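You operate a simulated robot arm through the tools that you are given. There is no shell and no other tool. Be economical: measure what you need, move in short steps, check, and stop when the job is done.

The job below is to be done with a simulated two-armed robot. You get a single attempt, and the scene is never put back.

Task
Pick up the hex key with one hand, pass it to the other hand and put it on the low shelf of the green table. Put the digital level on the low shelf of the steel bench. Take the white plug from the top of the blue cart and put it on the top of the pump-b water shelf. Take the probe thermometer and put it on the top of the black table. Push the grey drawer shut. Put one of the oil flasks from the top of the wooden table on top of the stub flange there. Any order will do. Set down upright: oil flask.

It is judged by the outcome, as a careful person would: the job done as asked, and still so three seconds after it is handed in. It fails if anything else is knocked over, pushed out of place, dropped, spilled or broken.

Robot
Two 7-joint arms with two-finger parallel grippers on one trunk, on a base that drives. Base frame: it is fixed to the floor where the robot stands at the start and does not move with it; the origin is under the middle of the robot, x ahead of it, y to its left, z up. Units: mm, rad, N and s.
The left shoulder is at the start at [60, 189, 1178], the right one opposite. With the tool pointing down near the work surface each hand reaches from about 100 to 640 mm from the robot's upright axis, wherever it stands, measured 20 degrees to its own side. Places, roughly: digital level [-250, 1750, 750]; grey drawer [4400, -600, 700]; hex key [500, 0, 1000]; low shelf of the green table [-600, 1800, 200]; low shelf of the steel bench [900, 1700, 200]; oil flask [4750, -750, 750]; plug [3250, 250, 750]; probe thermometer [-2500, 250, 1000]; stub flange [4500, -750, 750]; top of the black table [-2500, -2400, 800]; top of the pump-b water shelf (13x14 cm) [2280, -2500, 480]. Payload 3.43 kg a hand.
The tool frame of a hand sits at the grasp point between the pads (the TCP): z along the fingers, y along the line on which they close. The tips reach 30 mm beyond it. The gripper opens to 94 mm. The fingers are 28 mm wide and 10 mm thick; the gripper's body (50 by 96 mm) begins 55 mm behind the TCP.
Orientation is that of the tool frame in the base frame, as a unit quaternion [w, x, y, z]. With the fingers straight down and closing along the base's y, the tool's x points along the base's -x, its y along +y and its z along -z.

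Tools
- The arms move only by the tool drive_tool. It takes "left_deltas", "right_deltas" or both (then of equal length, played together; a hand with none holds still); each is one flat list of numbers, 7 for each row, row after row: the shift along the base's x, y, z in mm, then the turn, a rotation vector about the base's x, y, z in rad, then the closure, from 0 (fully open) to 1 (shut). In form: [tx, ty, tz, wx, wy, wz, claw, tx, ty, tz, wx, wy, wz, claw, ...]. A call has 1 to 8 rows; each row is the pose to reach, as a shift and turn from the pose commanded when the call began. A row lasts 0.2 s, in which the tool goes at most 50 mm and 0.15 rad; a call with a longer step from one row to the next is refused whole, and so is a gripper value outside its range. A pose out of reach is approached as far as the arm can. The call stops where the force on the tool passes 40 N (or 10 N more than at its start, if that is more) or the arm is blocked; 0.2 s more then pass. Each finger travels about 153 mm/s and halts on what it meets, pressing with about 26 N; the grip force reading is that of the motor and also rises with nothing between the fingers. The clock runs only during rows and for 0.2 s after the last one: add rows that repeat a pose to give the fingers time. The reply holds the time, the measured pose of the TCP, the force on the tool along the base axes, the opening and the grip force, in the units named above and with some noise, with the torque about the TCP (base axes, N m) and any sound that the robot's microphone picked up.
- Cameras (640 x 400 px; columns grow to the right, rows downward): "scene" is now at [7.7, 12.8, 1716.6]; the picture's right is [0.16, -0.99, 0.00], its down [-0.84, -0.14, -0.52] and it looks along [0.51, 0.09, -0.85] (base axes); focal length 288 px, centre (320, 200). "left" rides on the left gripper at [76, -14, -103] in its tool frame; the picture's right is [0.18, 0.98, 0.00], its down [-0.75, 0.14, -0.64] and it looks along [-0.63, 0.12, 0.77] (tool axes); focal length 243 px, centre (320, 200). "right" rides on the right gripper at [76, 14, -102] in its tool frame; the picture's right is [-0.18, 0.98, 0.00], its down [-0.75, -0.14, -0.64] and it looks along [-0.63, -0.12, 0.77] (tool axes); focal length 243 px, centre (320, 200). There is no depth. A picture from a camera that has moved, and an enlarged one, comes with that camera's place and axes in the base frame and with its lens.
- get_image(camera): a new picture of that camera. The clock stands still meanwhile.
- move_column(by): slides the trunk up (or, below 0, down) by that many mm; the arms and the scene camera ride with it, the base frame stays. It gives what a move gives, with no picture.
- steer(legs): drives the robot by 1 to 6 legs, each [ahead, left, turn to the left] in mm, mm and rad, along the robot's own axes; the way and the turn of a leg run together, so that a leg with both is an arc; at most 1500 mm and 3.142 rad a leg. The arms and the cameras ride along, it lands a little off, and it stops where it bumps. It gives what a move gives.
- pan_tilt(pan, tilt): turns the head with the scene camera to pan (to the left, within 1.501 rad either way) and tilt (down, from -0.506 to 1.204), counted from straight ahead of the robot. It gives what a move gives.
- zoom(camera, box): a new picture of the part [left, top, right, bottom] of that camera's present view, enlarged. The clock stands still meanwhile.
- close_job(): hands the job in; it is judged then, once.

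Work in short steps. Places have to be worked out from the pictures, the camera data and where the tool is seen: move nearer, look again, correct. Check each grasp and each placing, and mend what went wrong. You have 186 turns and 154 pictures in all, those below and enlarged ones among them. Open the grippers and draw the arms clear of the work before you hand the job in, unless the task says otherwise; then end with one line.

The tools are called after "Emit:" by a JSON object that holds its "name" and its "arguments". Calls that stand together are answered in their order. drive_tool: Moves the arms, as the interface text tells. Its arguments: {"type":"object","properties":{"left_deltas":{"type":"array","items":{"type":"number"}},"right_deltas":{"type":"array","items":{"type":"number"}}},"required":[]} The other tools are called the same way: move_column (by) slides the trunk up or down; steer (legs) drives the base; pan_tilt (pan, tilt) turns the head that bears the scene camera; get_image (camera) takes a picture; zoom (camera, box) takes an enlarged picture of a part of a camera's view; close_job () hands the job in.

At the start:

```text
time: 0.0
left_eef_pos: [478.2, 293.6, 1071.8]
left_tool_rot: [0.0, 0.0, 1.0, 0.001]
left_contact_force: [-0.1, 0.0, -0.6]
left_wrist_torque: [-0.01, -0.04, -0.04]
left_finger_gap: 93.7
left_grip_force: 0.0
right_eef_pos: [337.8, -89.5, 1108.6]
right_tool_rot: [0.0, -0.001, 1.0, 0.0]
right_contact_force: [0.7, -0.8, 0.5]
right_wrist_torque: [-0.02, 0.0, 0.02]
right_finger_gap: 93.9
right_grip_force: 0.1
trunk travel left (down, up): [-850.0, 140.0]
robot x, y, heading: [2.4, -1.5, 0.001]
head pan, tilt: [0.166, 1.025]
```

scene: 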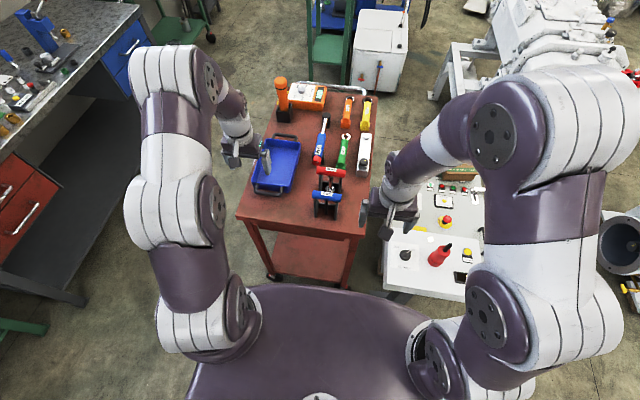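
right: 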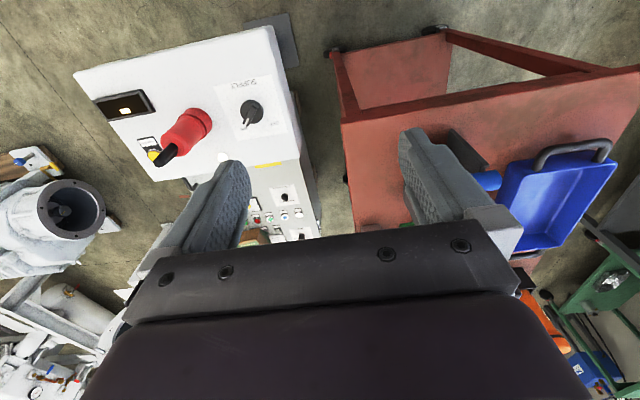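
left: 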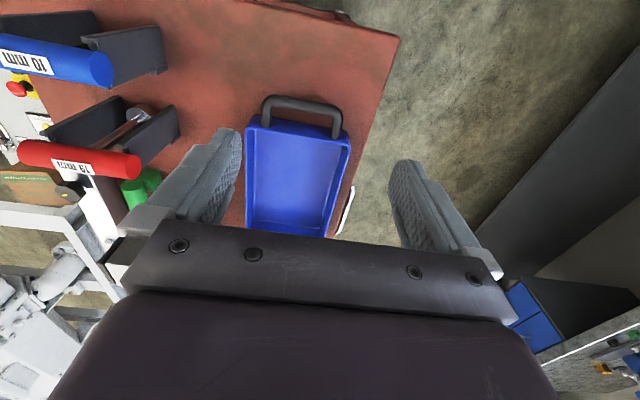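

I look closely at the red trolley to identify the hex key.

Emit:
{"name": "zoom", "arguments": {"camera": "scene", "box": [230, 70, 400, 230]}}

```text
2.50 times, centred on (315, 150) of scene
camera zoom: at [7.7, 12.8, 1716.6], right [0.16, -0.99, 0.0], down [-0.84, -0.14, -0.52], along [0.51, 0.09, -0.85], focal length 721 px, centre (332, 325)
```

zoom: 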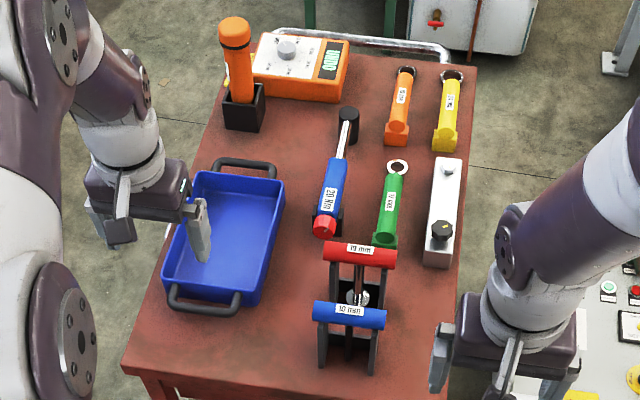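

Two T-handles sit in a rack, and I need to tell which is the hex key. I zoom the left camera on them.

Emit:
{"name": "zoom", "arguments": {"camera": "left", "box": [0, 0, 240, 220]}}

Emit:
{"name": "zoom", "arguments": {"camera": "scene", "box": [295, 150, 355, 225]}}

```text
1.82 times, centred on (120, 110) of left
camera zoom: at [402.2, 278.4, 1174.4], right [-0.18, 0.98, 0.0], down [0.75, 0.14, 0.64], along [0.63, 0.12, -0.77], focal length 441 px, centre (684, 364)
```

zoom: 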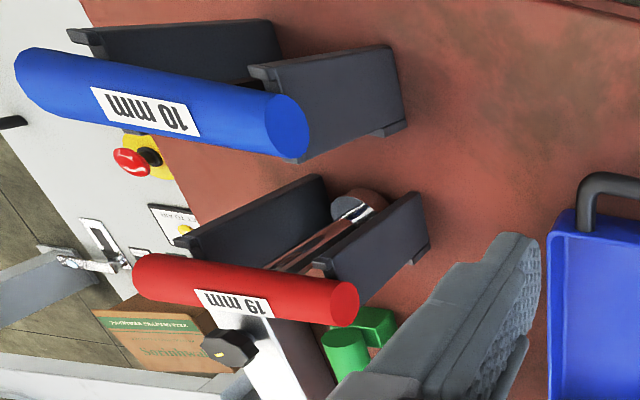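

```text
5.33 times, centred on (325, 188) of scene
camera zoom: at [7.7, 12.8, 1716.6], right [0.16, -0.99, 0.0], down [-0.84, -0.14, -0.52], along [0.51, 0.09, -0.85], focal length 1537 px, centre (293, 267)
```

zoom: 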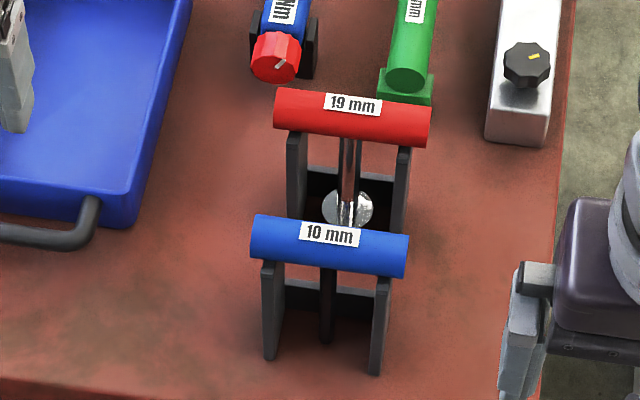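

The blue 10 mm T-handle with its thin dark shaft is the hex key (the red 19 mm one is a socket), and I put its handle at about (478, 74, 961), lying along y. I bring the right hand above it while yawing so the fingers will close along x.

Emit:
{"name": "drive_tool", "arguments": {"right_deltas": [17, 20, 0, 0, 0, 0.14, 0, 35, 41, 0, 0, 0, 0.28, 0, 52, 61, 0, 0, 0, 0.42, 0, 70, 82, 0, 0, 0, 0.56, 0, 87, 102, 0, 0, 0, 0.7, 0, 105, 123, 0, 0, 0, 0.84, 0, 122, 143, 0, 0, 0, 0.98, 0, 140, 163, 0, 0, 0, 1.12, 0]}}

Emit:
{"name": "drive_tool", "arguments": {"right_deltas": [0, 0, 0, 0, 0, 0.15, 0, 0, 0, 0, 0, 0, 0.3, 0, 0, 0, 0, 0, 0, 0.45, 0, 0, 0, 0, 0, 0, 0.45, 0], "left_deltas": [-10, 20, 0, 0, 0, 0, 0, -20, 40, 0, 0, 0, 0, 0, -30, 60, 0, 0, 0, 0, 0, -30, 60, 0, 0, 0, 0, 0]}}

Emit:
{"name": "get_image", "arguments": {"camera": "right"}}

Emit:
{"name": "get_image", "arguments": {"camera": "scene"}}

```text
time: 1.8
left_eef_pos: [478.9, 292.6, 1070.5]
left_tool_rot: [0.0, 0.0, 1.0, 0.0]
left_contact_force: [-0.4, 0.6, -1.2]
left_wrist_torque: [-0.03, -0.02, 0.01]
left_finger_gap: 94.1
left_grip_force: 0.2
right_eef_pos: [475.4, 76.5, 1107.4]
right_tool_rot: [-0.001, -0.533, 0.846, 0.0]
right_contact_force: [-0.3, 0.8, 0.0]
right_wrist_torque: [0.0, 0.01, 0.01]
right_finger_gap: 94.2
right_grip_force: 0.0
trunk travel left (down, up): [-850.0, 140.0]
robot x, y, heading: [0.2, 2.0, 0.001]
head pan, tilt: [0.166, 1.025]
```

```text
time: 2.8
left_eef_pos: [449.7, 352.6, 1073.3]
left_tool_rot: [0.0, 0.0, 1.0, 0.0]
left_contact_force: [0.4, 0.7, 0.5]
left_wrist_torque: [-0.05, -0.01, 0.0]
left_finger_gap: 94.0
left_grip_force: 0.0
right_eef_pos: [476.9, 74.8, 1109.0]
right_tool_rot: [0.0, 0.708, -0.706, 0.0]
right_contact_force: [-0.1, 0.2, -0.3]
right_wrist_torque: [0.0, 0.03, -0.02]
right_finger_gap: 93.9
right_grip_force: 0.0
trunk travel left (down, up): [-850.0, 140.0]
robot x, y, heading: [-1.0, -3.0, -0.005]
head pan, tilt: [0.166, 1.025]
```

```text
147 pictures are left
camera right: at [462.7, -0.9, 1211.3], right [-0.98, 0.18, 0.0], down [0.14, 0.75, 0.64], along [0.12, 0.63, -0.77], focal length 243 px, centre (320, 200)
```

right: 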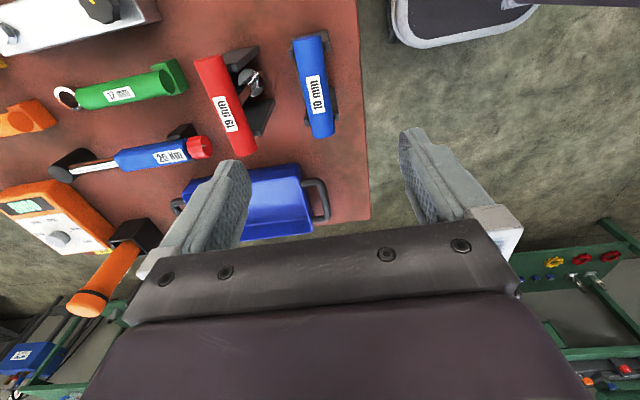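

```text
146 pictures are left
camera scene: at [7.9, 12.6, 1716.6], right [0.16, -0.99, 0.0], down [-0.84, -0.14, -0.52], along [0.51, 0.09, -0.85], focal length 288 px, centre (320, 200)
```

scene: 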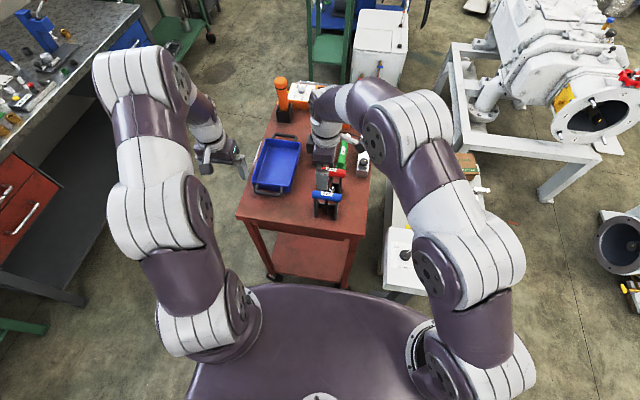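

The right camera now has the handle in view; both rays agree on about (480, 66, 960). I lower toward it and look again.

Emit:
{"name": "drive_tool", "arguments": {"right_deltas": [1, -3, -40, 0, 0, 0, 0, 3, -7, -80, 0, 0, 0, 0, 3, -7, -80, 0, 0, 0, 0]}}

Emit:
{"name": "get_image", "arguments": {"camera": "right"}}

Emit:
{"name": "zoom", "arguments": {"camera": "scene", "box": [270, 110, 390, 230]}}

```text
time: 3.6
left_eef_pos: [448.8, 351.6, 1073.8]
left_tool_rot: [0.0, 0.0, 1.0, 0.0]
left_contact_force: [-0.1, 1.0, -0.3]
left_wrist_torque: [0.0, -0.02, -0.02]
left_finger_gap: 94.0
left_grip_force: 0.1
right_eef_pos: [482.1, 68.8, 1030.5]
right_tool_rot: [0.001, -0.707, 0.707, 0.0]
right_contact_force: [-0.5, 0.6, 0.1]
right_wrist_torque: [0.02, 0.01, 0.02]
right_finger_gap: 93.7
right_grip_force: 0.0
trunk travel left (down, up): [-850.0, 140.0]
robot x, y, heading: [-1.0, -2.7, 0.0]
head pan, tilt: [0.166, 1.025]
```

```text
145 pictures are left
camera right: at [466.3, -7.1, 1132.8], right [-0.98, 0.18, 0.0], down [0.14, 0.75, 0.64], along [0.12, 0.63, -0.77], focal length 243 px, centre (320, 200)
```

right: 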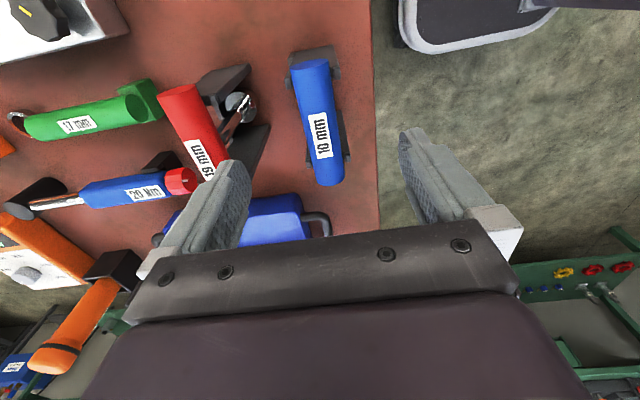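

```text
3.33 times, centred on (330, 170) of scene
camera zoom: at [6.7, 12.9, 1716.6], right [0.16, -0.99, 0.0], down [-0.84, -0.14, -0.52], along [0.51, 0.09, -0.85], focal length 961 px, centre (287, 300)
```

zoom: 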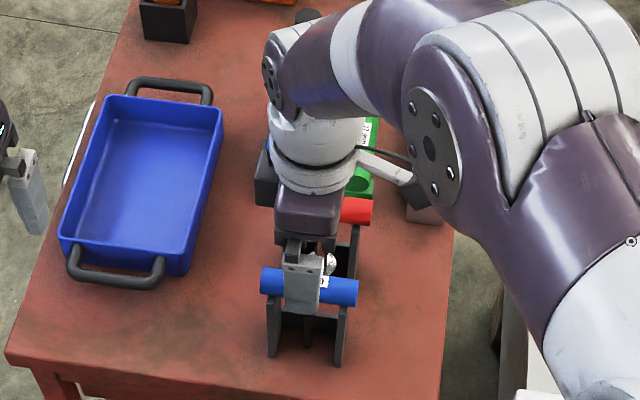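

Handle centre refined to about (480, 63, 958). I descend straddling the handle, check the force, then close.

Emit:
{"name": "drive_tool", "arguments": {"right_deltas": [-1, -5, -36, 0, 0, 0, 0, -1, -5, -70, 0, 0, 0, 0, -1, -5, -70, 0, 0, 0, 0, -1, -5, -70, 0, 0, 0, 0.5, -1, -5, -70, 0, 0, 0, 0.9, -1, -5, -70, 0, 0, 0, 0.9, -1, -5, -70, 0, 0, 0, 0.9]}}

Emit:
{"name": "get_image", "arguments": {"camera": "right"}}

```text
time: 5.2
left_eef_pos: [449.5, 351.3, 1073.1]
left_tool_rot: [-0.001, 0.0, 1.0, 0.0]
left_contact_force: [0.6, -0.9, -1.5]
left_wrist_torque: [0.0, 0.01, 0.0]
left_finger_gap: 93.9
left_grip_force: 0.1
right_eef_pos: [478.2, 62.5, 960.6]
right_tool_rot: [0.0, -0.706, 0.708, 0.0]
right_contact_force: [-0.2, -1.1, 1.1]
right_wrist_torque: [0.01, -0.02, -0.03]
right_finger_gap: 29.3
right_grip_force: 25.6
trunk travel left (down, up): [-850.0, 140.0]
robot x, y, heading: [-1.2, 1.0, 0.003]
head pan, tilt: [0.166, 1.025]
```

```text
143 pictures are left
camera right: at [464.8, -13.0, 1063.0], right [-0.98, 0.18, 0.0], down [0.14, 0.75, 0.64], along [0.12, 0.63, -0.77], focal length 243 px, centre (320, 200)
```

right: 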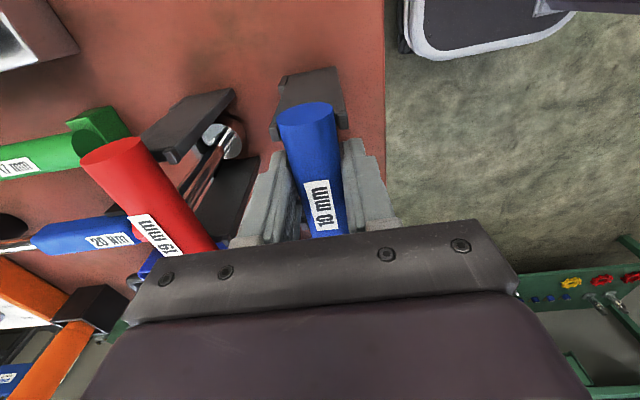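

Gripped with a gap of 29 mm. I lift straight up, and begin to turn the left hand to point toward −y, with its fingers closing along x, well out to the side.

Emit:
{"name": "drive_tool", "arguments": {"right_deltas": [0, 0, 30, 0, 0, 0, 0.9, 0, 0, 60, 0, 0, 0, 0.9, 0, 0, 95, 0, 0, 0, 0.9, 0, 0, 130, 0, 0, 0, 0.9, 0, 0, 165, 0, 0, 0, 0.9, 0, 0, 200, 0, 0, 0, 0.9, 0, 0, 230, 0, 0, 0, 0.9, 0, 0, 230, 0, 0, 0, 0.9], "left_deltas": [0, 5, 0, -0.14, 0, 0, 0, 0, 10, 0, -0.28, 0, 0, 0, 0, 15, 0, -0.42, 0, 0, 0, 0, 20, 0, -0.56, 0, 0, 0, 0, 25, 0, -0.7, 0, 0, 0, 0, 30, 0, -0.84, 0, 0, 0, 0, 35, 0, -0.98, 0, 0, 0, 0, 40, 0, -1.12, 0, 0, 0]}}

Emit:
{"name": "get_image", "arguments": {"camera": "scene"}}

```text
time: 7.0
left_eef_pos: [310.4, 229.9, 981.6]
left_tool_rot: [0.015, -0.009, 0.877, -0.48]
left_contact_force: [-0.6, 0.0, 0.4]
left_wrist_torque: [-0.01, -0.03, 0.0]
left_finger_gap: 94.1
left_grip_force: 0.1
left hand out of reach, approached as far as the arm can: row 4, 5, 6, 7, 8
right_eef_pos: [463.0, 53.9, 1172.3]
right_tool_rot: [0.0, -0.707, 0.708, -0.001]
right_contact_force: [0.4, 0.3, -1.6]
right_wrist_torque: [0.03, -0.01, -0.02]
right_finger_gap: 29.2
right_grip_force: 25.9
right hand out of reach, approached as far as the arm can: row 6, 7, 8
trunk travel left (down, up): [-850.0, 140.0]
robot x, y, heading: [-0.1, 3.9, -0.004]
head pan, tilt: [0.166, 1.025]
```

```text
142 pictures are left
camera scene: at [7.5, 13.4, 1716.6], right [0.16, -0.99, 0.0], down [-0.84, -0.14, -0.52], along [0.51, 0.08, -0.85], focal length 288 px, centre (320, 200)
```

scene: 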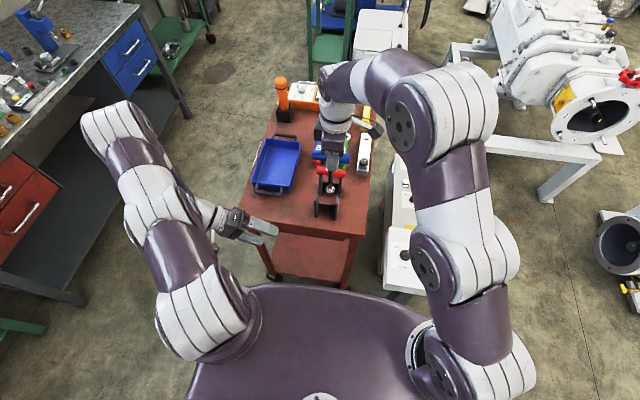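

Key lifted clean out of the rack. I back the robot away from the trolley to gain room for the handover.

Emit:
{"name": "steer", "arguments": {"legs": [[-300, 0, 0]]}}

Emit:
{"name": "drive_tool", "arguments": {"left_deltas": [0, 0, 0, 0, 0, 0, 0], "right_deltas": [0, 0, 0, 0, 0, 0, 0.9]}}

Emit:
{"name": "get_image", "arguments": {"camera": "left"}}

```text
time: 9.1
left_eef_pos: [4.8, 230.3, 982.1]
left_tool_rot: [0.014, -0.009, 0.877, -0.48]
left_contact_force: [-0.4, -0.1, -0.2]
left_wrist_torque: [0.01, 0.01, 0.02]
left_finger_gap: 93.9
left_grip_force: 0.1
right_eef_pos: [158.6, 54.3, 1170.1]
right_tool_rot: [0.0, 0.708, -0.706, 0.0]
right_contact_force: [-0.6, -0.6, -0.2]
right_wrist_torque: [-0.01, 0.0, 0.0]
right_finger_gap: 29.1
right_grip_force: 26.2
trunk travel left (down, up): [-850.0, 140.0]
robot x, y, heading: [-304.3, 1.9, 0.005]
head pan, tilt: [0.166, 1.025]
```

```text
time: 9.5
left_eef_pos: [4.9, 231.8, 981.2]
left_tool_rot: [0.014, -0.011, 0.877, -0.48]
left_contact_force: [-0.3, 0.4, 0.1]
left_wrist_torque: [-0.03, 0.01, 0.02]
left_finger_gap: 94.3
left_grip_force: 0.1
right_eef_pos: [158.8, 54.3, 1171.1]
right_tool_rot: [0.0, 0.708, -0.706, -0.001]
right_contact_force: [0.3, -0.2, -2.4]
right_wrist_torque: [-0.01, -0.01, 0.04]
right_finger_gap: 29.3
right_grip_force: 26.2
trunk travel left (down, up): [-850.0, 140.0]
robot x, y, heading: [-305.7, -2.7, 0.003]
head pan, tilt: [0.166, 1.025]
```

```text
141 pictures are left
camera left: at [-75.2, 306.4, 1046.5], right [-0.19, 0.52, -0.83], down [0.73, 0.64, 0.24], along [0.66, -0.56, -0.5], focal length 243 px, centre (320, 200)
```

left: 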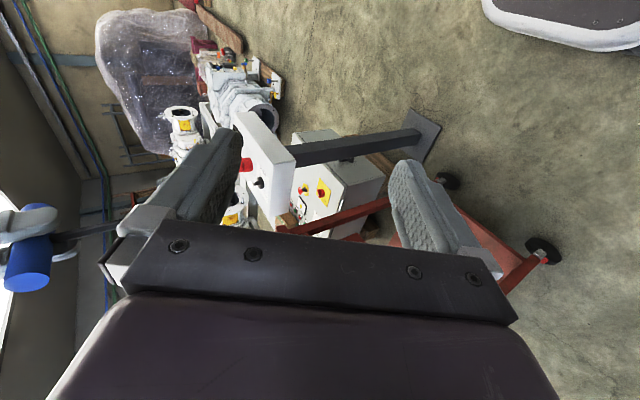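

Commands rebase to the reached pose. I keep turning the left hand to point along −y with fingers closing along x (camera underneath), rising to shaft height.

Emit:
{"name": "drive_tool", "arguments": {"left_deltas": [9, 0, 10, -0.037, -0.127, -0.037, 0, 18, 0, 20, -0.074, -0.254, -0.074, 0, 27, 0, 30, -0.112, -0.381, -0.112, 0, 36, 0, 40, -0.149, -0.508, -0.149, 0, 45, 0, 50, -0.186, -0.635, -0.186, 0, 54, 0, 60, -0.223, -0.762, -0.223, 0]}}

Emit:
{"name": "drive_tool", "arguments": {"left_deltas": [9, 0, 10, -0.037, -0.127, -0.037, 0, 18, 0, 20, -0.074, -0.254, -0.074, 0, 27, 0, 30, -0.112, -0.381, -0.112, 0, 36, 0, 40, -0.149, -0.508, -0.149, 0, 45, 0, 50, -0.186, -0.635, -0.186, 0, 54, 0, 60, -0.223, -0.762, -0.223, 0]}}

Emit:
{"name": "get_image", "arguments": {"camera": "left"}}

Emit:
{"name": "get_image", "arguments": {"camera": "scene"}}

```text
time: 10.9
left_eef_pos: [-88.1, 177.3, 1001.5]
left_tool_rot: [0.282, 0.264, 0.758, -0.526]
left_contact_force: [-0.3, -0.2, 0.0]
left_wrist_torque: [0.01, 0.01, -0.01]
left_finger_gap: 94.0
left_grip_force: 0.1
left hand out of reach, approached as far as the arm can: row 1, 2, 3, 4, 5, 6
right_eef_pos: [156.4, 54.6, 1172.0]
right_tool_rot: [0.0, 0.708, -0.707, 0.0]
right_contact_force: [-0.1, 0.5, -0.2]
right_wrist_torque: [-0.02, 0.0, 0.0]
right_finger_gap: 29.1
right_grip_force: 25.9
trunk travel left (down, up): [-850.0, 140.0]
robot x, y, heading: [-303.0, 1.0, -0.001]
head pan, tilt: [0.166, 1.025]
```

```text
time: 12.3
left_eef_pos: [-270.7, 164.8, 1041.9]
left_tool_rot: [-0.501, -0.484, -0.501, 0.514]
left_contact_force: [-0.2, 0.3, -0.3]
left_wrist_torque: [0.02, 0.03, 0.01]
left_finger_gap: 94.1
left_grip_force: 0.0
left hand out of reach, approached as far as the arm can: row 1, 2, 3, 4, 5, 6
right_eef_pos: [156.6, 55.1, 1171.0]
right_tool_rot: [-0.001, 0.708, -0.707, 0.001]
right_contact_force: [0.1, 0.2, -0.7]
right_wrist_torque: [-0.01, -0.03, 0.03]
right_finger_gap: 29.0
right_grip_force: 26.2
trunk travel left (down, up): [-850.0, 140.0]
robot x, y, heading: [-304.4, -1.0, 0.007]
head pan, tilt: [0.166, 1.025]
```

```text
140 pictures are left
camera left: at [-288.9, 264.4, 962.0], right [0.98, 0.0, -0.21], down [0.16, 0.67, 0.73], along [0.14, -0.75, 0.65], focal length 243 px, centre (320, 200)
```

left: 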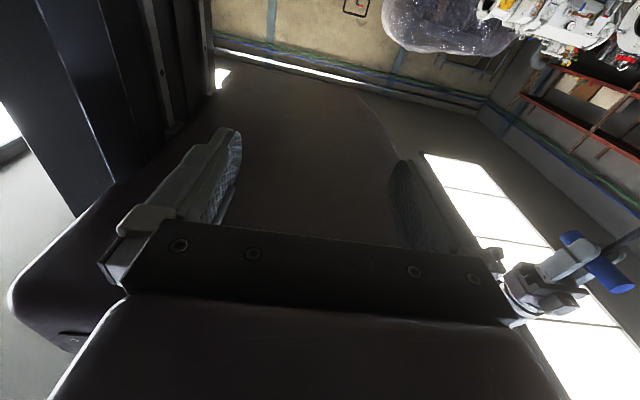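

```text
139 pictures are left
camera scene: at [-299.5, 12.2, 1716.6], right [0.17, -0.99, 0.0], down [-0.84, -0.14, -0.52], along [0.51, 0.09, -0.85], focal length 288 px, centre (320, 200)
```

scene: 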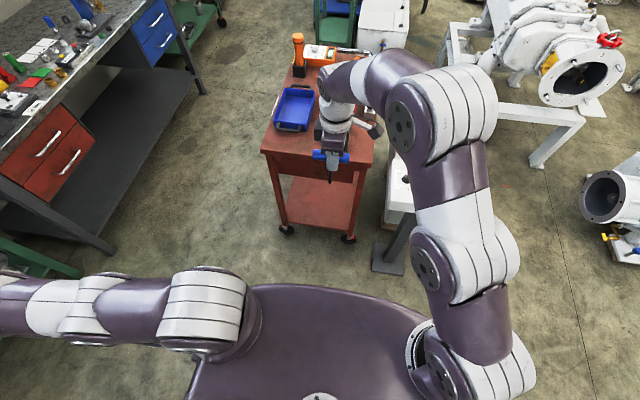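

The orientation was reached but the hand retracted. I try translating it forward at that orientation to see whether the arm can reach.

Emit:
{"name": "drive_tool", "arguments": {"left_deltas": [45, 0, 8, 0, 0, 0, 0, 90, 0, 16, 0, 0, 0, 0, 135, 0, 25, 0, 0, 0, 0, 180, 0, 34, 0, 0, 0, 0, 225, 0, 42, 0, 0, 0, 0, 270, 0, 50, 0, 0, 0, 0]}}

Emit:
{"name": "get_image", "arguments": {"camera": "scene"}}

```text
time: 13.0
left_eef_pos: [-269.2, 145.5, 1047.6]
left_tool_rot: [0.502, 0.498, 0.499, -0.501]
left_contact_force: [-0.2, 0.4, -0.5]
left_wrist_torque: [-0.07, -0.03, 0.0]
left_finger_gap: 94.2
left_grip_force: 0.1
left hand out of reach, approached as far as the arm can: row 1, 2, 3
right_eef_pos: [157.5, 53.6, 1171.5]
right_tool_rot: [0.002, 0.708, -0.706, 0.0]
right_contact_force: [-0.3, -0.3, -1.3]
right_wrist_torque: [-0.05, 0.0, 0.0]
right_finger_gap: 29.3
right_grip_force: 26.2
trunk travel left (down, up): [-850.0, 140.0]
robot x, y, heading: [-306.2, -3.3, 0.002]
head pan, tilt: [0.166, 1.025]
stopped in row 3 (left hand): the force on the tool passed its limit at 82 N (the readings are from after the stop); the commanded pose is now the measured one
```

```text
138 pictures are left
camera scene: at [-297.2, 12.6, 1716.6], right [0.17, -0.99, 0.0], down [-0.84, -0.14, -0.52], along [0.51, 0.09, -0.85], focal length 288 px, centre (320, 200)
```

scene: 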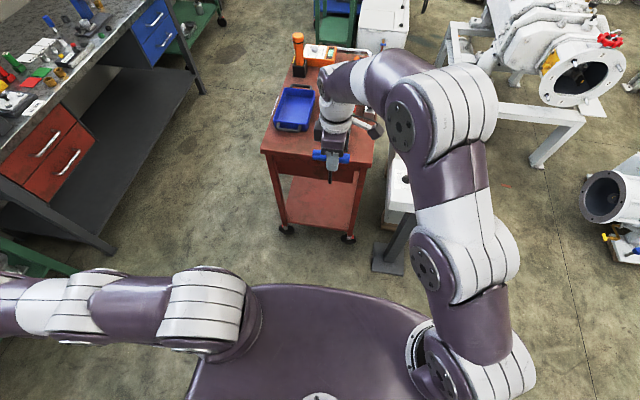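

The left hand met the robot's own trunk; that pose does not suit. New plan: the right hand will pitch the key so the shaft points forward, and the left will take the shaft from above. First I unwind the left hand back to its natural fingers-down pose, moving out from the trunk.

Emit:
{"name": "drive_tool", "arguments": {"left_deltas": [-5, 40, 0, 0, 0, 0, 0, 0, 75, 0, 0.08, 0.08, 0.08, 0, 20, 90, 0, 0.165, 0.165, 0.165, 0, 45, 100, 0, 0.25, 0.25, 0.25, 0, 70, 110, 0, 0.335, 0.335, 0.335, 0, 100, 120, 0, 0.42, 0.42, 0.42, 0, 130, 130, 0, 0.505, 0.505, 0.505, 0, 160, 130, 0, 0.59, 0.59, 0.59, 0]}}

Emit:
{"name": "drive_tool", "arguments": {"left_deltas": [30, 5, 5, 0.085, 0.085, 0.085, 0, 60, 10, 10, 0.17, 0.17, 0.17, 0, 90, 15, 15, 0.255, 0.255, 0.255, 0, 120, 20, 20, 0.34, 0.34, 0.34, 0, 150, 20, 20, 0.425, 0.425, 0.425, 0, 180, 20, 20, 0.51, 0.51, 0.51, 0, 210, 20, 20, 0.595, 0.595, 0.595, 0, 230, 20, 20, 0.62, 0.62, 0.62, 0]}}

Emit:
{"name": "get_image", "arguments": {"camera": "scene"}}

```text
time: 14.8
left_eef_pos: [-109.0, 276.4, 1046.8]
left_tool_rot: [0.296, 0.293, 0.86, -0.295]
left_contact_force: [-0.2, -0.6, 0.7]
left_wrist_torque: [0.01, -0.01, -0.02]
left_finger_gap: 94.0
left_grip_force: 0.1
left hand out of reach, approached as far as the arm can: row 1, 2, 3
right_eef_pos: [158.8, 53.0, 1170.2]
right_tool_rot: [0.0, 0.708, -0.707, -0.001]
right_contact_force: [-0.1, 0.1, -0.6]
right_wrist_torque: [0.0, 0.02, -0.01]
right_finger_gap: 29.1
right_grip_force: 26.3
trunk travel left (down, up): [-850.0, 140.0]
robot x, y, heading: [-304.1, 0.6, 0.005]
head pan, tilt: [0.166, 1.025]
```

```text
time: 16.6
left_eef_pos: [122.5, 295.7, 1069.0]
left_tool_rot: [0.003, 0.001, 1.0, 0.001]
left_contact_force: [-0.2, -0.7, -0.1]
left_wrist_torque: [0.03, 0.01, 0.0]
left_finger_gap: 94.1
left_grip_force: 0.0
right_eef_pos: [157.5, 55.2, 1172.9]
right_tool_rot: [0.0, 0.707, -0.707, 0.0]
right_contact_force: [0.4, 0.0, -1.6]
right_wrist_torque: [-0.03, 0.03, 0.02]
right_finger_gap: 28.9
right_grip_force: 26.3
trunk travel left (down, up): [-850.0, 140.0]
robot x, y, heading: [-305.9, 1.0, 0.003]
head pan, tilt: [0.166, 1.025]
```

```text
137 pictures are left
camera scene: at [-297.5, 12.5, 1716.6], right [0.17, -0.99, 0.0], down [-0.84, -0.14, -0.52], along [0.51, 0.09, -0.85], focal length 288 px, centre (320, 200)
```

scene: 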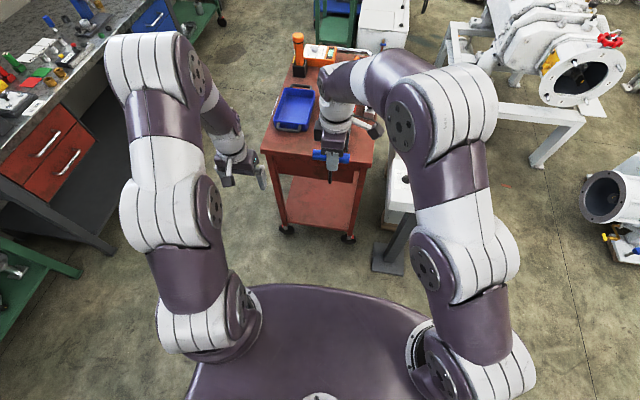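

Left is back to natural. Now I pitch the right hand forward (about −y), drawing it back and slightly to the right.

Emit:
{"name": "drive_tool", "arguments": {"right_deltas": [-10, -8, -8, 0, -0.14, 0, 0.9, -20, -16, -16, 0, -0.28, 0, 0.9, -30, -24, -24, 0, -0.42, 0, 0.9, -40, -32, -32, 0, -0.56, 0, 0.9, -50, -40, -40, 0, -0.7, 0, 0.9, -60, -48, -48, 0, -0.84, 0, 0.9, -70, -56, -56, 0, -0.98, 0, 0.9, -80, -64, -64, 0, -1.12, 0, 0.9]}}

Emit:
{"name": "get_image", "arguments": {"camera": "scene"}}

```text
time: 18.4
left_eef_pos: [121.3, 293.6, 1068.0]
left_tool_rot: [0.002, 0.0, 1.0, 0.0]
left_contact_force: [-1.0, -0.4, -0.5]
left_wrist_torque: [0.0, -0.02, 0.01]
left_finger_gap: 93.8
left_grip_force: 0.1
right_eef_pos: [76.9, -11.4, 1107.2]
right_tool_rot: [-0.377, 0.6, -0.598, 0.376]
right_contact_force: [-0.8, -0.4, -1.5]
right_wrist_torque: [0.02, -0.01, -0.01]
right_finger_gap: 29.0
right_grip_force: 26.3
trunk travel left (down, up): [-850.0, 140.0]
robot x, y, heading: [-304.7, -0.8, 0.006]
head pan, tilt: [0.166, 1.025]
```

```text
136 pictures are left
camera scene: at [-298.6, 11.7, 1716.6], right [0.17, -0.99, 0.0], down [-0.84, -0.14, -0.52], along [0.51, 0.09, -0.85], focal length 288 px, centre (320, 200)
```

scene: 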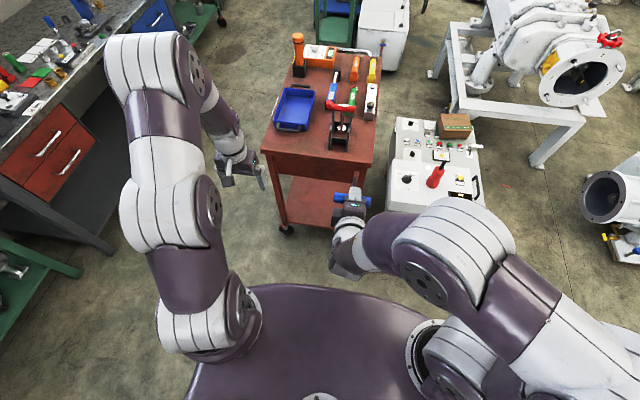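

Pitch works. I complete it to horizontal and raise the left hand for a view of the shaft.

Emit:
{"name": "drive_tool", "arguments": {"right_deltas": [0, 0, 0, 0, -0.15, 0, 0.9, 0, 0, 0, 0, -0.3, 0, 0.9, 0, 0, 0, 0, -0.45, 0, 0.9, 0, 0, 0, 0, -0.45, 0, 0.9], "left_deltas": [0, -10, 25, 0, 0, 0, 0, 0, -20, 50, 0, 0, 0, 0, 0, -40, 75, 0, 0, 0, 0, 0, -80, 100, 0, 0, 0, 0]}}

Emit:
{"name": "zoom", "arguments": {"camera": "scene", "box": [200, 110, 440, 290]}}

Emit:
{"name": "get_image", "arguments": {"camera": "left"}}

```text
time: 19.4
left_eef_pos: [121.1, 215.1, 1165.9]
left_tool_rot: [0.003, -0.001, 1.0, 0.001]
left_contact_force: [-0.6, 0.6, 0.4]
left_wrist_torque: [-0.02, 0.0, -0.03]
left_finger_gap: 93.9
left_grip_force: 0.1
right_eef_pos: [186.4, -15.8, 1178.5]
right_tool_rot: [-0.463, 0.549, -0.536, 0.443]
right_contact_force: [-0.3, -0.3, -0.9]
right_wrist_torque: [-0.01, 0.01, 0.0]
right_finger_gap: 28.9
right_grip_force: 26.2
right hand out of reach, approached as far as the arm can: row 1, 2, 3, 4
trunk travel left (down, up): [-850.0, 140.0]
robot x, y, heading: [-308.6, -2.9, 0.002]
head pan, tilt: [0.166, 1.025]
```

```text
2.22 times, centred on (320, 200) of scene
camera zoom: at [-297.2, 9.3, 1716.5], right [0.17, -0.99, 0.0], down [-0.84, -0.14, -0.52], along [0.51, 0.09, -0.85], focal length 640 px, centre (320, 200)
```

zoom: 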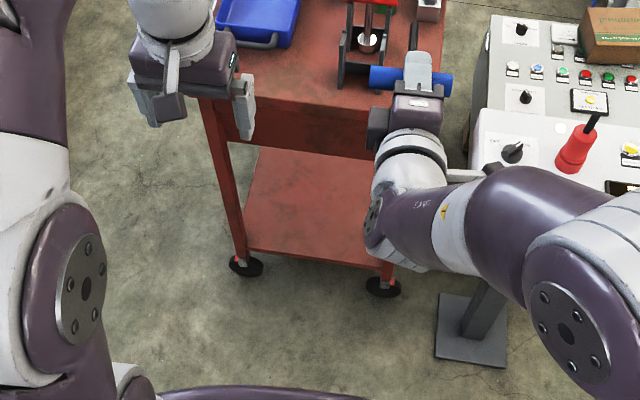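

```text
134 pictures are left
camera left: at [44.2, 200.2, 1267.5], right [-0.19, 0.98, 0.0], down [0.75, 0.14, 0.65], along [0.64, 0.12, -0.76], focal length 243 px, centre (320, 200)
```

left: 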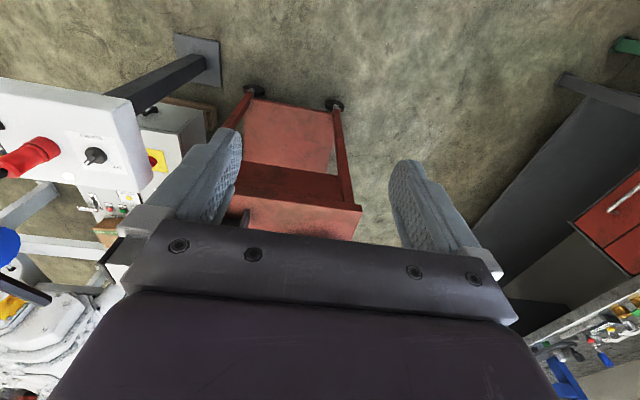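

The right hand reached about 80° pitch. I bring it down and back a little so the left can work above it.

Emit:
{"name": "drive_tool", "arguments": {"right_deltas": [-25, 5, -30, 0, 0, 0, 0.9, -50, 10, -60, 0, 0, 0, 0.9, -70, 15, -90, 0, 0, 0, 0.9, -70, 15, -90, 0, 0, 0, 0.9]}}

Emit:
{"name": "zoom", "arguments": {"camera": "scene", "box": [200, 110, 440, 290]}}

```text
time: 20.4
left_eef_pos: [121.4, 217.4, 1164.1]
left_tool_rot: [0.002, -0.001, 1.0, 0.0]
left_contact_force: [1.2, -0.4, -1.2]
left_wrist_torque: [-0.03, 0.02, -0.01]
left_finger_gap: 93.8
left_grip_force: 0.1
right_eef_pos: [187.7, 17.4, 1144.4]
right_tool_rot: [-0.453, 0.562, -0.542, 0.43]
right_contact_force: [0.0, 0.0, -0.6]
right_wrist_torque: [0.03, 0.06, 0.01]
right_finger_gap: 28.9
right_grip_force: 26.3
right hand out of reach, approached as far as the arm can: row 1, 2, 3, 4
trunk travel left (down, up): [-850.0, 140.0]
robot x, y, heading: [-304.4, -1.8, 0.003]
head pan, tilt: [0.166, 1.025]
```

```text
2.22 times, centred on (320, 200) of scene
camera zoom: at [-296.9, 12.8, 1716.6], right [0.17, -0.99, 0.0], down [-0.84, -0.14, -0.52], along [0.51, 0.09, -0.85], focal length 640 px, centre (320, 200)
```

zoom: 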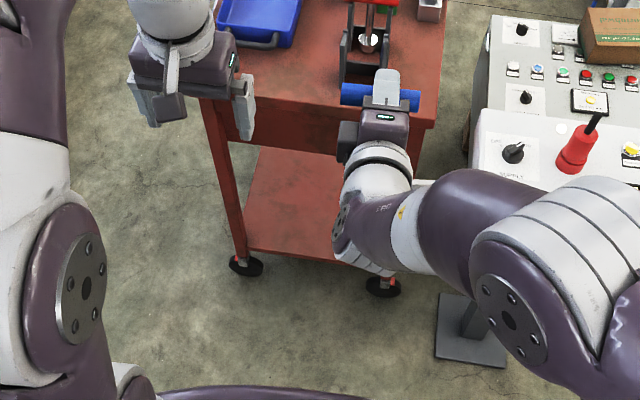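

Too far out for the left hand to come down on it. I go back to a pitch of about 65°, closer and lower, where the right arm had no trouble.

Emit:
{"name": "drive_tool", "arguments": {"right_deltas": [-20, -5, -18, 0, 0.05, 0, 0.9, -40, -10, -36, 0, 0.1, 0, 0.9, -60, -15, -54, 0, 0.15, 0, 0.9, -80, -20, -72, 0, 0.2, 0, 0.9, -107, -22, -90, 0, 0.23, 0, 0.9, -107, -22, -90, 0, 0.23, 0, 0.9]}}

Emit:
{"name": "zoom", "arguments": {"camera": "scene", "box": [200, 110, 440, 290]}}

```text
time: 21.8
left_eef_pos: [122.0, 215.8, 1165.6]
left_tool_rot: [0.002, -0.001, 1.0, 0.0]
left_contact_force: [-0.5, -0.2, 0.6]
left_wrist_torque: [0.01, 0.01, 0.01]
left_finger_gap: 94.1
left_grip_force: 0.1
right_eef_pos: [98.2, -0.5, 1075.2]
right_tool_rot: [-0.392, 0.602, -0.589, 0.37]
right_contact_force: [0.9, -0.2, -1.9]
right_wrist_torque: [-0.02, 0.03, 0.03]
right_finger_gap: 28.6
right_grip_force: 26.2
right hand out of reach, approached as far as the arm can: row 1, 2, 3, 4, 5, 6
trunk travel left (down, up): [-850.0, 140.0]
robot x, y, heading: [-308.1, 0.1, 0.003]
head pan, tilt: [0.166, 1.025]
```

```text
2.22 times, centred on (320, 200) of scene
camera zoom: at [-297.8, 12.4, 1716.6], right [0.17, -0.99, 0.0], down [-0.84, -0.14, -0.52], along [0.51, 0.09, -0.85], focal length 640 px, centre (320, 200)
```

zoom: 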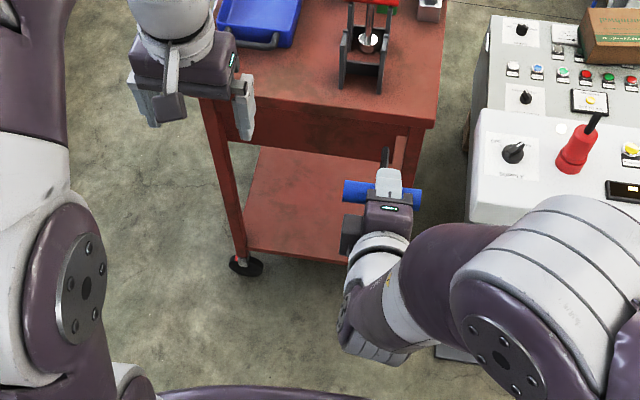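

Right pointing 25° below horizontal with the shaft reaching to about 124 mm from the handle centre. I bring it a bit closer and toward the left arm so the left can reach comfortably.

Emit:
{"name": "drive_tool", "arguments": {"right_deltas": [-20, 20, -5, 0, 0, 0, 0.9, -40, 40, -10, 0, 0, 0, 0.9, -50, 50, -15, 0, 0, 0, 0.9, -50, 50, -15, 0, 0, 0, 0.9]}}

```text
time: 22.8
left_eef_pos: [120.6, 217.5, 1165.6]
left_tool_rot: [0.004, 0.0, 1.0, 0.0]
left_contact_force: [0.4, -0.3, 0.0]
left_wrist_torque: [0.01, 0.02, -0.02]
left_finger_gap: 94.2
left_grip_force: 0.0
right_eef_pos: [74.3, 55.1, 1076.2]
right_tool_rot: [-0.391, 0.605, -0.59, 0.365]
right_contact_force: [-1.0, -0.1, -1.0]
right_wrist_torque: [-0.01, 0.03, 0.04]
right_finger_gap: 28.5
right_grip_force: 25.9
right hand out of reach, approached as far as the arm can: row 1, 2, 3, 4
trunk travel left (down, up): [-850.0, 140.0]
robot x, y, heading: [-307.9, 0.9, 0.003]
head pan, tilt: [0.166, 1.025]
```

Right holds at (74, 55, 1076). I move the left hand over the shaft point (~(154, 58, 1039)), tilting 0.2 rad to keep its camera clear.

Emit:
{"name": "drive_tool", "arguments": {"left_deltas": [9, -40, 0, 0, 0.05, 0, 0, 18, -80, -5, 0, 0.1, 0, 0, 27, -120, -10, 0, 0.15, 0, 0, 36, -158, -15, 0, 0.2, 0, 0, 36, -158, -15, 0, 0.2, 0, 0]}}

Emit:
{"name": "get_image", "arguments": {"camera": "left"}}

Emit:
{"name": "zoom", "arguments": {"camera": "scene", "box": [200, 110, 440, 290]}}

```text
time: 24.0
left_eef_pos: [136.9, 61.3, 1131.3]
left_tool_rot: [-0.097, -0.001, 0.995, 0.0]
left_contact_force: [-0.3, 0.5, 0.0]
left_wrist_torque: [-0.03, -0.01, -0.01]
left_finger_gap: 93.8
left_grip_force: 0.1
left hand out of reach, approached as far as the arm can: row 4, 5
right_eef_pos: [72.7, 54.2, 1076.7]
right_tool_rot: [-0.391, 0.606, -0.589, 0.365]
right_contact_force: [-0.8, -0.7, -1.6]
right_wrist_torque: [-0.05, 0.01, -0.01]
right_finger_gap: 28.6
right_grip_force: 25.8
trunk travel left (down, up): [-850.0, 140.0]
robot x, y, heading: [-306.5, -0.0, -0.001]
head pan, tilt: [0.166, 1.025]
```

```text
131 pictures are left
camera left: at [81.9, 47.3, 1247.9], right [-0.18, 0.98, 0.03], down [0.86, 0.14, 0.48], along [0.47, 0.12, -0.87], focal length 243 px, centre (320, 200)
```

left: 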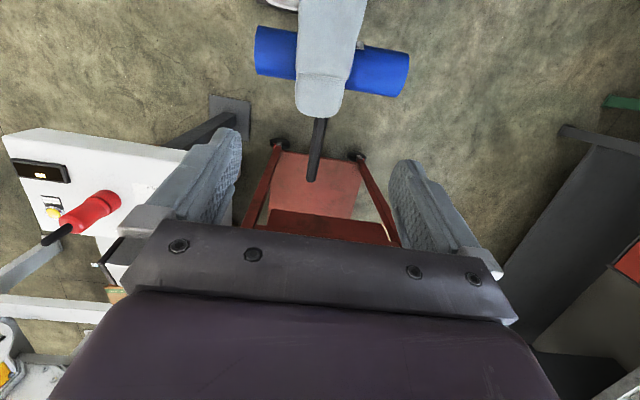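

```text
2.22 times, centred on (320, 200) of scene
camera zoom: at [-299.3, 13.5, 1716.6], right [0.17, -0.99, 0.0], down [-0.84, -0.14, -0.52], along [0.51, 0.09, -0.85], focal length 640 px, centre (320, 200)
```

zoom: 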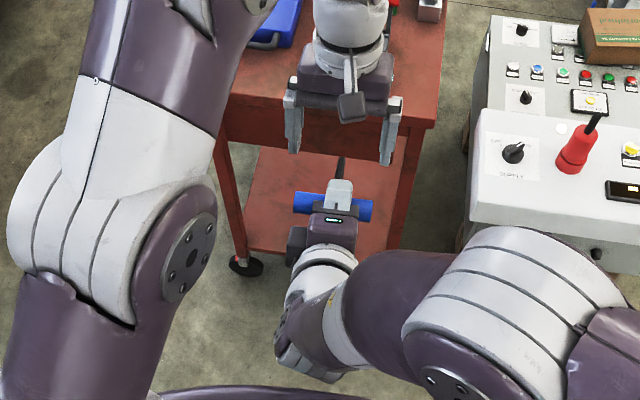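

Shaft tip seen at about 120 mm from the handle; it sits centred between the left fingers. I descend onto the shaft and close.

Emit:
{"name": "drive_tool", "arguments": {"left_deltas": [12, 0, -20, 0, 0, 0, 0, 20, 0, -48, 0, 0, 0, 0, 20, 0, -76, 0, 0, 0, 0, 20, 0, -76, 0, 0, 0, 0]}}

Emit:
{"name": "get_image", "arguments": {"camera": "left"}}

```text
time: 25.0
left_eef_pos: [159.3, 59.5, 1054.6]
left_tool_rot: [-0.097, -0.001, 0.995, -0.001]
left_contact_force: [0.6, -0.2, -0.4]
left_wrist_torque: [-0.01, -0.01, 0.03]
left_finger_gap: 94.3
left_grip_force: 0.0
right_eef_pos: [73.5, 53.7, 1076.4]
right_tool_rot: [-0.39, 0.606, -0.589, 0.366]
right_contact_force: [0.3, 0.0, -0.4]
right_wrist_torque: [-0.01, 0.01, -0.01]
right_finger_gap: 28.3
right_grip_force: 25.9
trunk travel left (down, up): [-850.0, 140.0]
robot x, y, heading: [-304.9, -1.1, 0.005]
head pan, tilt: [0.166, 1.025]
```

```text
129 pictures are left
camera left: at [104.1, 45.8, 1170.1], right [-0.18, 0.98, 0.04], down [0.86, 0.14, 0.48], along [0.47, 0.12, -0.87], focal length 243 px, centre (320, 200)
```

left: 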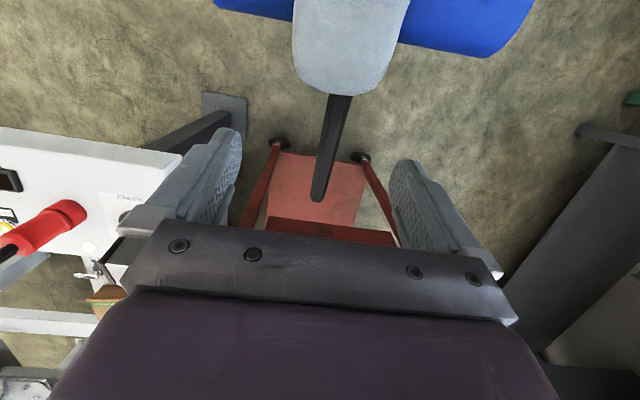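

Geometry is as intended: the shaft crosses the left fingers about 17 mm below the TCP. I close the left gripper.

Emit:
{"name": "drive_tool", "arguments": {"left_deltas": [0, 0, 0, 0, 0, 0, 0.5, 0, 0, 0, 0, 0, 0, 1, 0, 0, 0, 0, 0, 0, 1, 0, 0, 0, 0, 0, 0, 1]}}

Emit:
{"name": "get_image", "arguments": {"camera": "left"}}

```text
time: 26.0
left_eef_pos: [160.2, 58.8, 1055.9]
left_tool_rot: [-0.097, 0.0, 0.995, 0.0]
left_contact_force: [5.8, 2.7, -3.8]
left_wrist_torque: [0.24, -0.24, 0.32]
left_finger_gap: 9.5
left_grip_force: 25.9
right_eef_pos: [74.6, 53.6, 1077.0]
right_tool_rot: [-0.39, 0.606, -0.589, 0.365]
right_contact_force: [-5.6, -3.4, 3.4]
right_wrist_torque: [-0.22, -0.02, -0.56]
right_finger_gap: 28.2
right_grip_force: 25.9
trunk travel left (down, up): [-850.0, 140.0]
robot x, y, heading: [-306.8, -1.8, 0.004]
head pan, tilt: [0.166, 1.025]
```

```text
128 pictures are left
camera left: at [104.5, 45.9, 1170.3], right [-0.18, 0.98, 0.04], down [0.86, 0.14, 0.49], along [0.47, 0.12, -0.87], focal length 243 px, centre (320, 200)
```

left: 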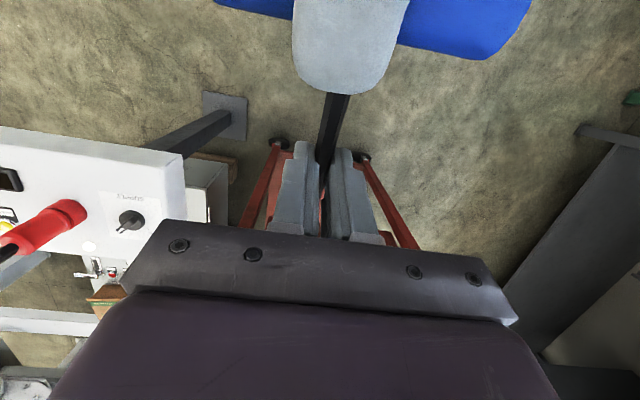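

Left has the shaft (gap 9.5 mm, force coupling seen). I open the right and slide it out along −y.

Emit:
{"name": "drive_tool", "arguments": {"right_deltas": [0, 0, 0, 0, 0, 0, 0.4, 0, 0, 0, 0, 0, 0, 0, 0, 0, 0, 0, 0, 0, 0, 0, -40, 0, 0, 0, 0, 0, 0, -80, 0, 0, 0, 0, 0, 0, -120, 0, 0, 0, 0, 0, 0, -160, 0, 0, 0, 0, 0, 0, -160, 0, 0, 0, 0, 0], "left_deltas": [0, 0, 0, 0, 0, 0, 1, 0, 0, 0, 0, 0, 0, 1, 0, 0, 0, 0, 0, 0, 1, 0, 0, 0, 0, 0, 0, 1, 0, 0, 0, 0, 0, 0, 1, 0, 0, 0, 0, 0, 0, 1, 0, 0, 0, 0, 0, 0, 1, 0, 0, 0, 0, 0, 0, 1]}}

Emit:
{"name": "get_image", "arguments": {"camera": "left"}}

```text
time: 27.8
left_eef_pos: [159.2, 59.1, 1055.7]
left_tool_rot: [-0.097, 0.0, 0.995, 0.0]
left_contact_force: [-0.1, 0.5, -0.5]
left_wrist_torque: [-0.02, -0.08, 0.0]
left_finger_gap: 9.2
left_grip_force: 26.3
right_eef_pos: [116.8, -87.0, 1084.2]
right_tool_rot: [-0.388, 0.604, -0.59, 0.37]
right_contact_force: [0.1, 0.1, 1.6]
right_wrist_torque: [-0.01, 0.04, 0.0]
right_finger_gap: 94.0
right_grip_force: 0.0
right hand out of reach, approached as far as the arm can: row 4, 5, 6, 7, 8
trunk travel left (down, up): [-850.0, 140.0]
robot x, y, heading: [-307.8, -2.8, 0.001]
head pan, tilt: [0.166, 1.025]
```

```text
127 pictures are left
camera left: at [103.9, 46.1, 1170.5], right [-0.18, 0.98, 0.04], down [0.86, 0.14, 0.48], along [0.47, 0.12, -0.87], focal length 243 px, centre (320, 200)
```

left: 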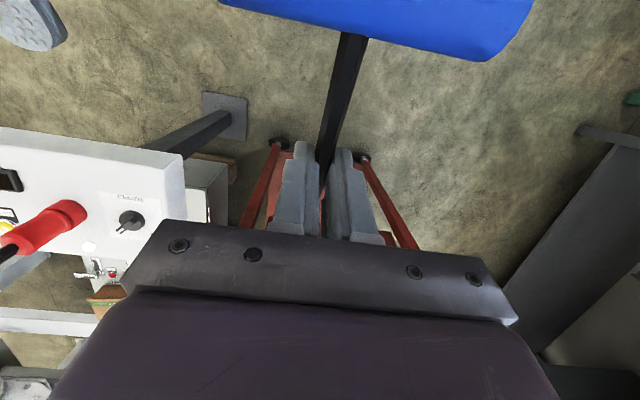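

The handover worked: only the left hand holds the key. Now I restore the right hand to fingers-down and out to its side, and draw the left in a bit.

Emit:
{"name": "drive_tool", "arguments": {"right_deltas": [-5, -15, 2, 0, 0.14, 0, 0, -10, -30, 4, 0, 0.28, 0, 0, -15, -45, 6, 0, 0.42, 0, 0, -20, -60, 8, 0, 0.56, 0, 0, -25, -75, 10, 0, 0.7, 0, 0, -30, -90, 12, 0, 0.84, 0, 0, -35, -105, 14, 0, 0.98, 0, 0, -40, -120, 16, 0, 1.12, 0, 0], "left_deltas": [-5, 20, 0, 0, 0, 0, 1, -10, 40, 0, 0, 0, 0, 1, -15, 60, 0, 0, 0, 0, 1, -20, 80, 0, 0, 0, 0, 1, -25, 100, 0, 0, 0, 0, 1, -30, 120, 0, 0, 0, 0, 1, -30, 140, 0, 0, 0, 0, 1, -30, 160, 0, 0, 0, 0, 1]}}

Emit:
{"name": "drive_tool", "arguments": {"right_deltas": [-5, -5, 0, 0, 0, -0.15, 0, -10, -10, 0, 0, 0, -0.3, 0, -15, -15, 0, 0, 0, -0.45, 0, -20, -20, 0, 0, 0, -0.6, 0, -25, -25, 0, 0, 0, -0.75, 0, -30, -30, 0, 0, 0, -0.9, 0, -35, -35, 0, 0, 0, -1.05, 0, -35, -40, 0, 0, 0, -1.2, 0]}}

Emit:
{"name": "drive_tool", "arguments": {"right_deltas": [0, 0, 0, 0, 0, -0.15, 0, 0, 0, 0, 0, 0, -0.3, 0, 0, 0, 0, 0, 0, -0.37, 0]}}

Emit:
{"name": "pan_tilt", "arguments": {"pan": 1.45, "tilt": 0.6}}

Emit:
{"name": "get_image", "arguments": {"camera": "scene"}}

```text
time: 29.6
left_eef_pos: [130.3, 220.3, 1056.6]
left_tool_rot: [-0.097, -0.001, 0.995, -0.001]
left_contact_force: [0.2, -0.2, 0.0]
left_wrist_torque: [0.01, -0.08, 0.0]
left_finger_gap: 9.4
left_grip_force: 25.7
right_eef_pos: [40.3, -197.7, 1029.2]
right_tool_rot: [0.025, -0.707, 0.707, 0.0]
right_contact_force: [0.9, 0.3, -0.1]
right_wrist_torque: [-0.01, -0.02, 0.0]
right_finger_gap: 93.7
right_grip_force: 0.0
right hand out of reach, approached as far as the arm can: row 7, 8
trunk travel left (down, up): [-850.0, 140.0]
robot x, y, heading: [-303.6, 0.4, 0.003]
head pan, tilt: [0.166, 1.025]
```

```text
time: 31.4
left_eef_pos: [129.5, 219.8, 1057.2]
left_tool_rot: [-0.096, 0.0, 0.995, 0.0]
left_contact_force: [0.4, 0.0, 0.7]
left_wrist_torque: [0.05, -0.09, 0.0]
left_finger_gap: 9.5
left_grip_force: 25.5
right_eef_pos: [4.3, -235.7, 1028.7]
right_tool_rot: [0.02, -0.184, 0.983, -0.017]
right_contact_force: [0.2, 0.8, -0.1]
right_wrist_torque: [-0.03, -0.01, 0.02]
right_finger_gap: 93.8
right_grip_force: 0.2
trunk travel left (down, up): [-850.0, 140.0]
robot x, y, heading: [-309.4, 0.5, 0.003]
head pan, tilt: [0.166, 1.025]
```

```text
time: 32.2
left_eef_pos: [129.0, 220.5, 1056.5]
left_tool_rot: [-0.097, -0.001, 0.995, 0.0]
left_contact_force: [-0.2, -0.8, 0.7]
left_wrist_torque: [-0.02, -0.09, 0.05]
left_finger_gap: 9.4
left_grip_force: 26.2
right_eef_pos: [5.2, -234.6, 1029.4]
right_tool_rot: [0.017, 0.0, 1.0, -0.02]
right_contact_force: [-0.1, 0.1, -0.8]
right_wrist_torque: [0.01, -0.06, 0.02]
right_finger_gap: 94.0
right_grip_force: 0.0
trunk travel left (down, up): [-850.0, 140.0]
robot x, y, heading: [-302.4, -0.7, 0.005]
head pan, tilt: [0.166, 1.025]
```

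```text
time: 33.6
left_eef_pos: [129.3, 221.8, 1057.4]
left_tool_rot: [-0.097, 0.0, 0.995, 0.0]
left_contact_force: [-0.3, 0.3, 0.5]
left_wrist_torque: [0.0, -0.09, -0.01]
left_finger_gap: 9.2
left_grip_force: 25.9
right_eef_pos: [5.7, -235.8, 1029.4]
right_tool_rot: [0.016, 0.0, 1.0, -0.02]
right_contact_force: [-0.3, 0.6, 0.2]
right_wrist_torque: [0.01, 0.02, -0.05]
right_finger_gap: 93.9
right_grip_force: 0.1
trunk travel left (down, up): [-850.0, 140.0]
robot x, y, heading: [-305.2, 2.2, 0.003]
head pan, tilt: [1.45, 0.6]
```

```text
126 pictures are left
camera scene: at [-354.7, 88.7, 1750.3], right [0.99, -0.12, 0.0], down [-0.07, -0.56, -0.82], along [0.1, 0.82, -0.57], focal length 288 px, centre (320, 200)
```

scene: 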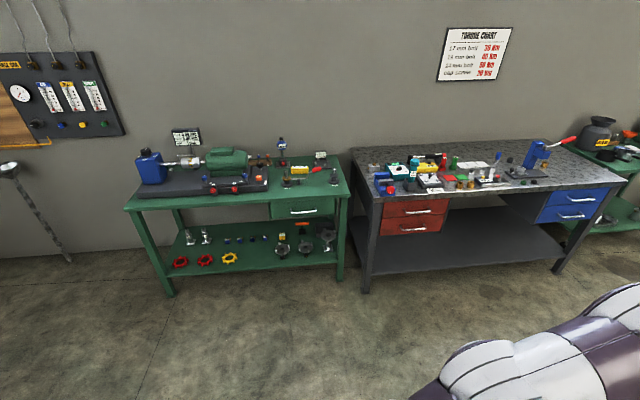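

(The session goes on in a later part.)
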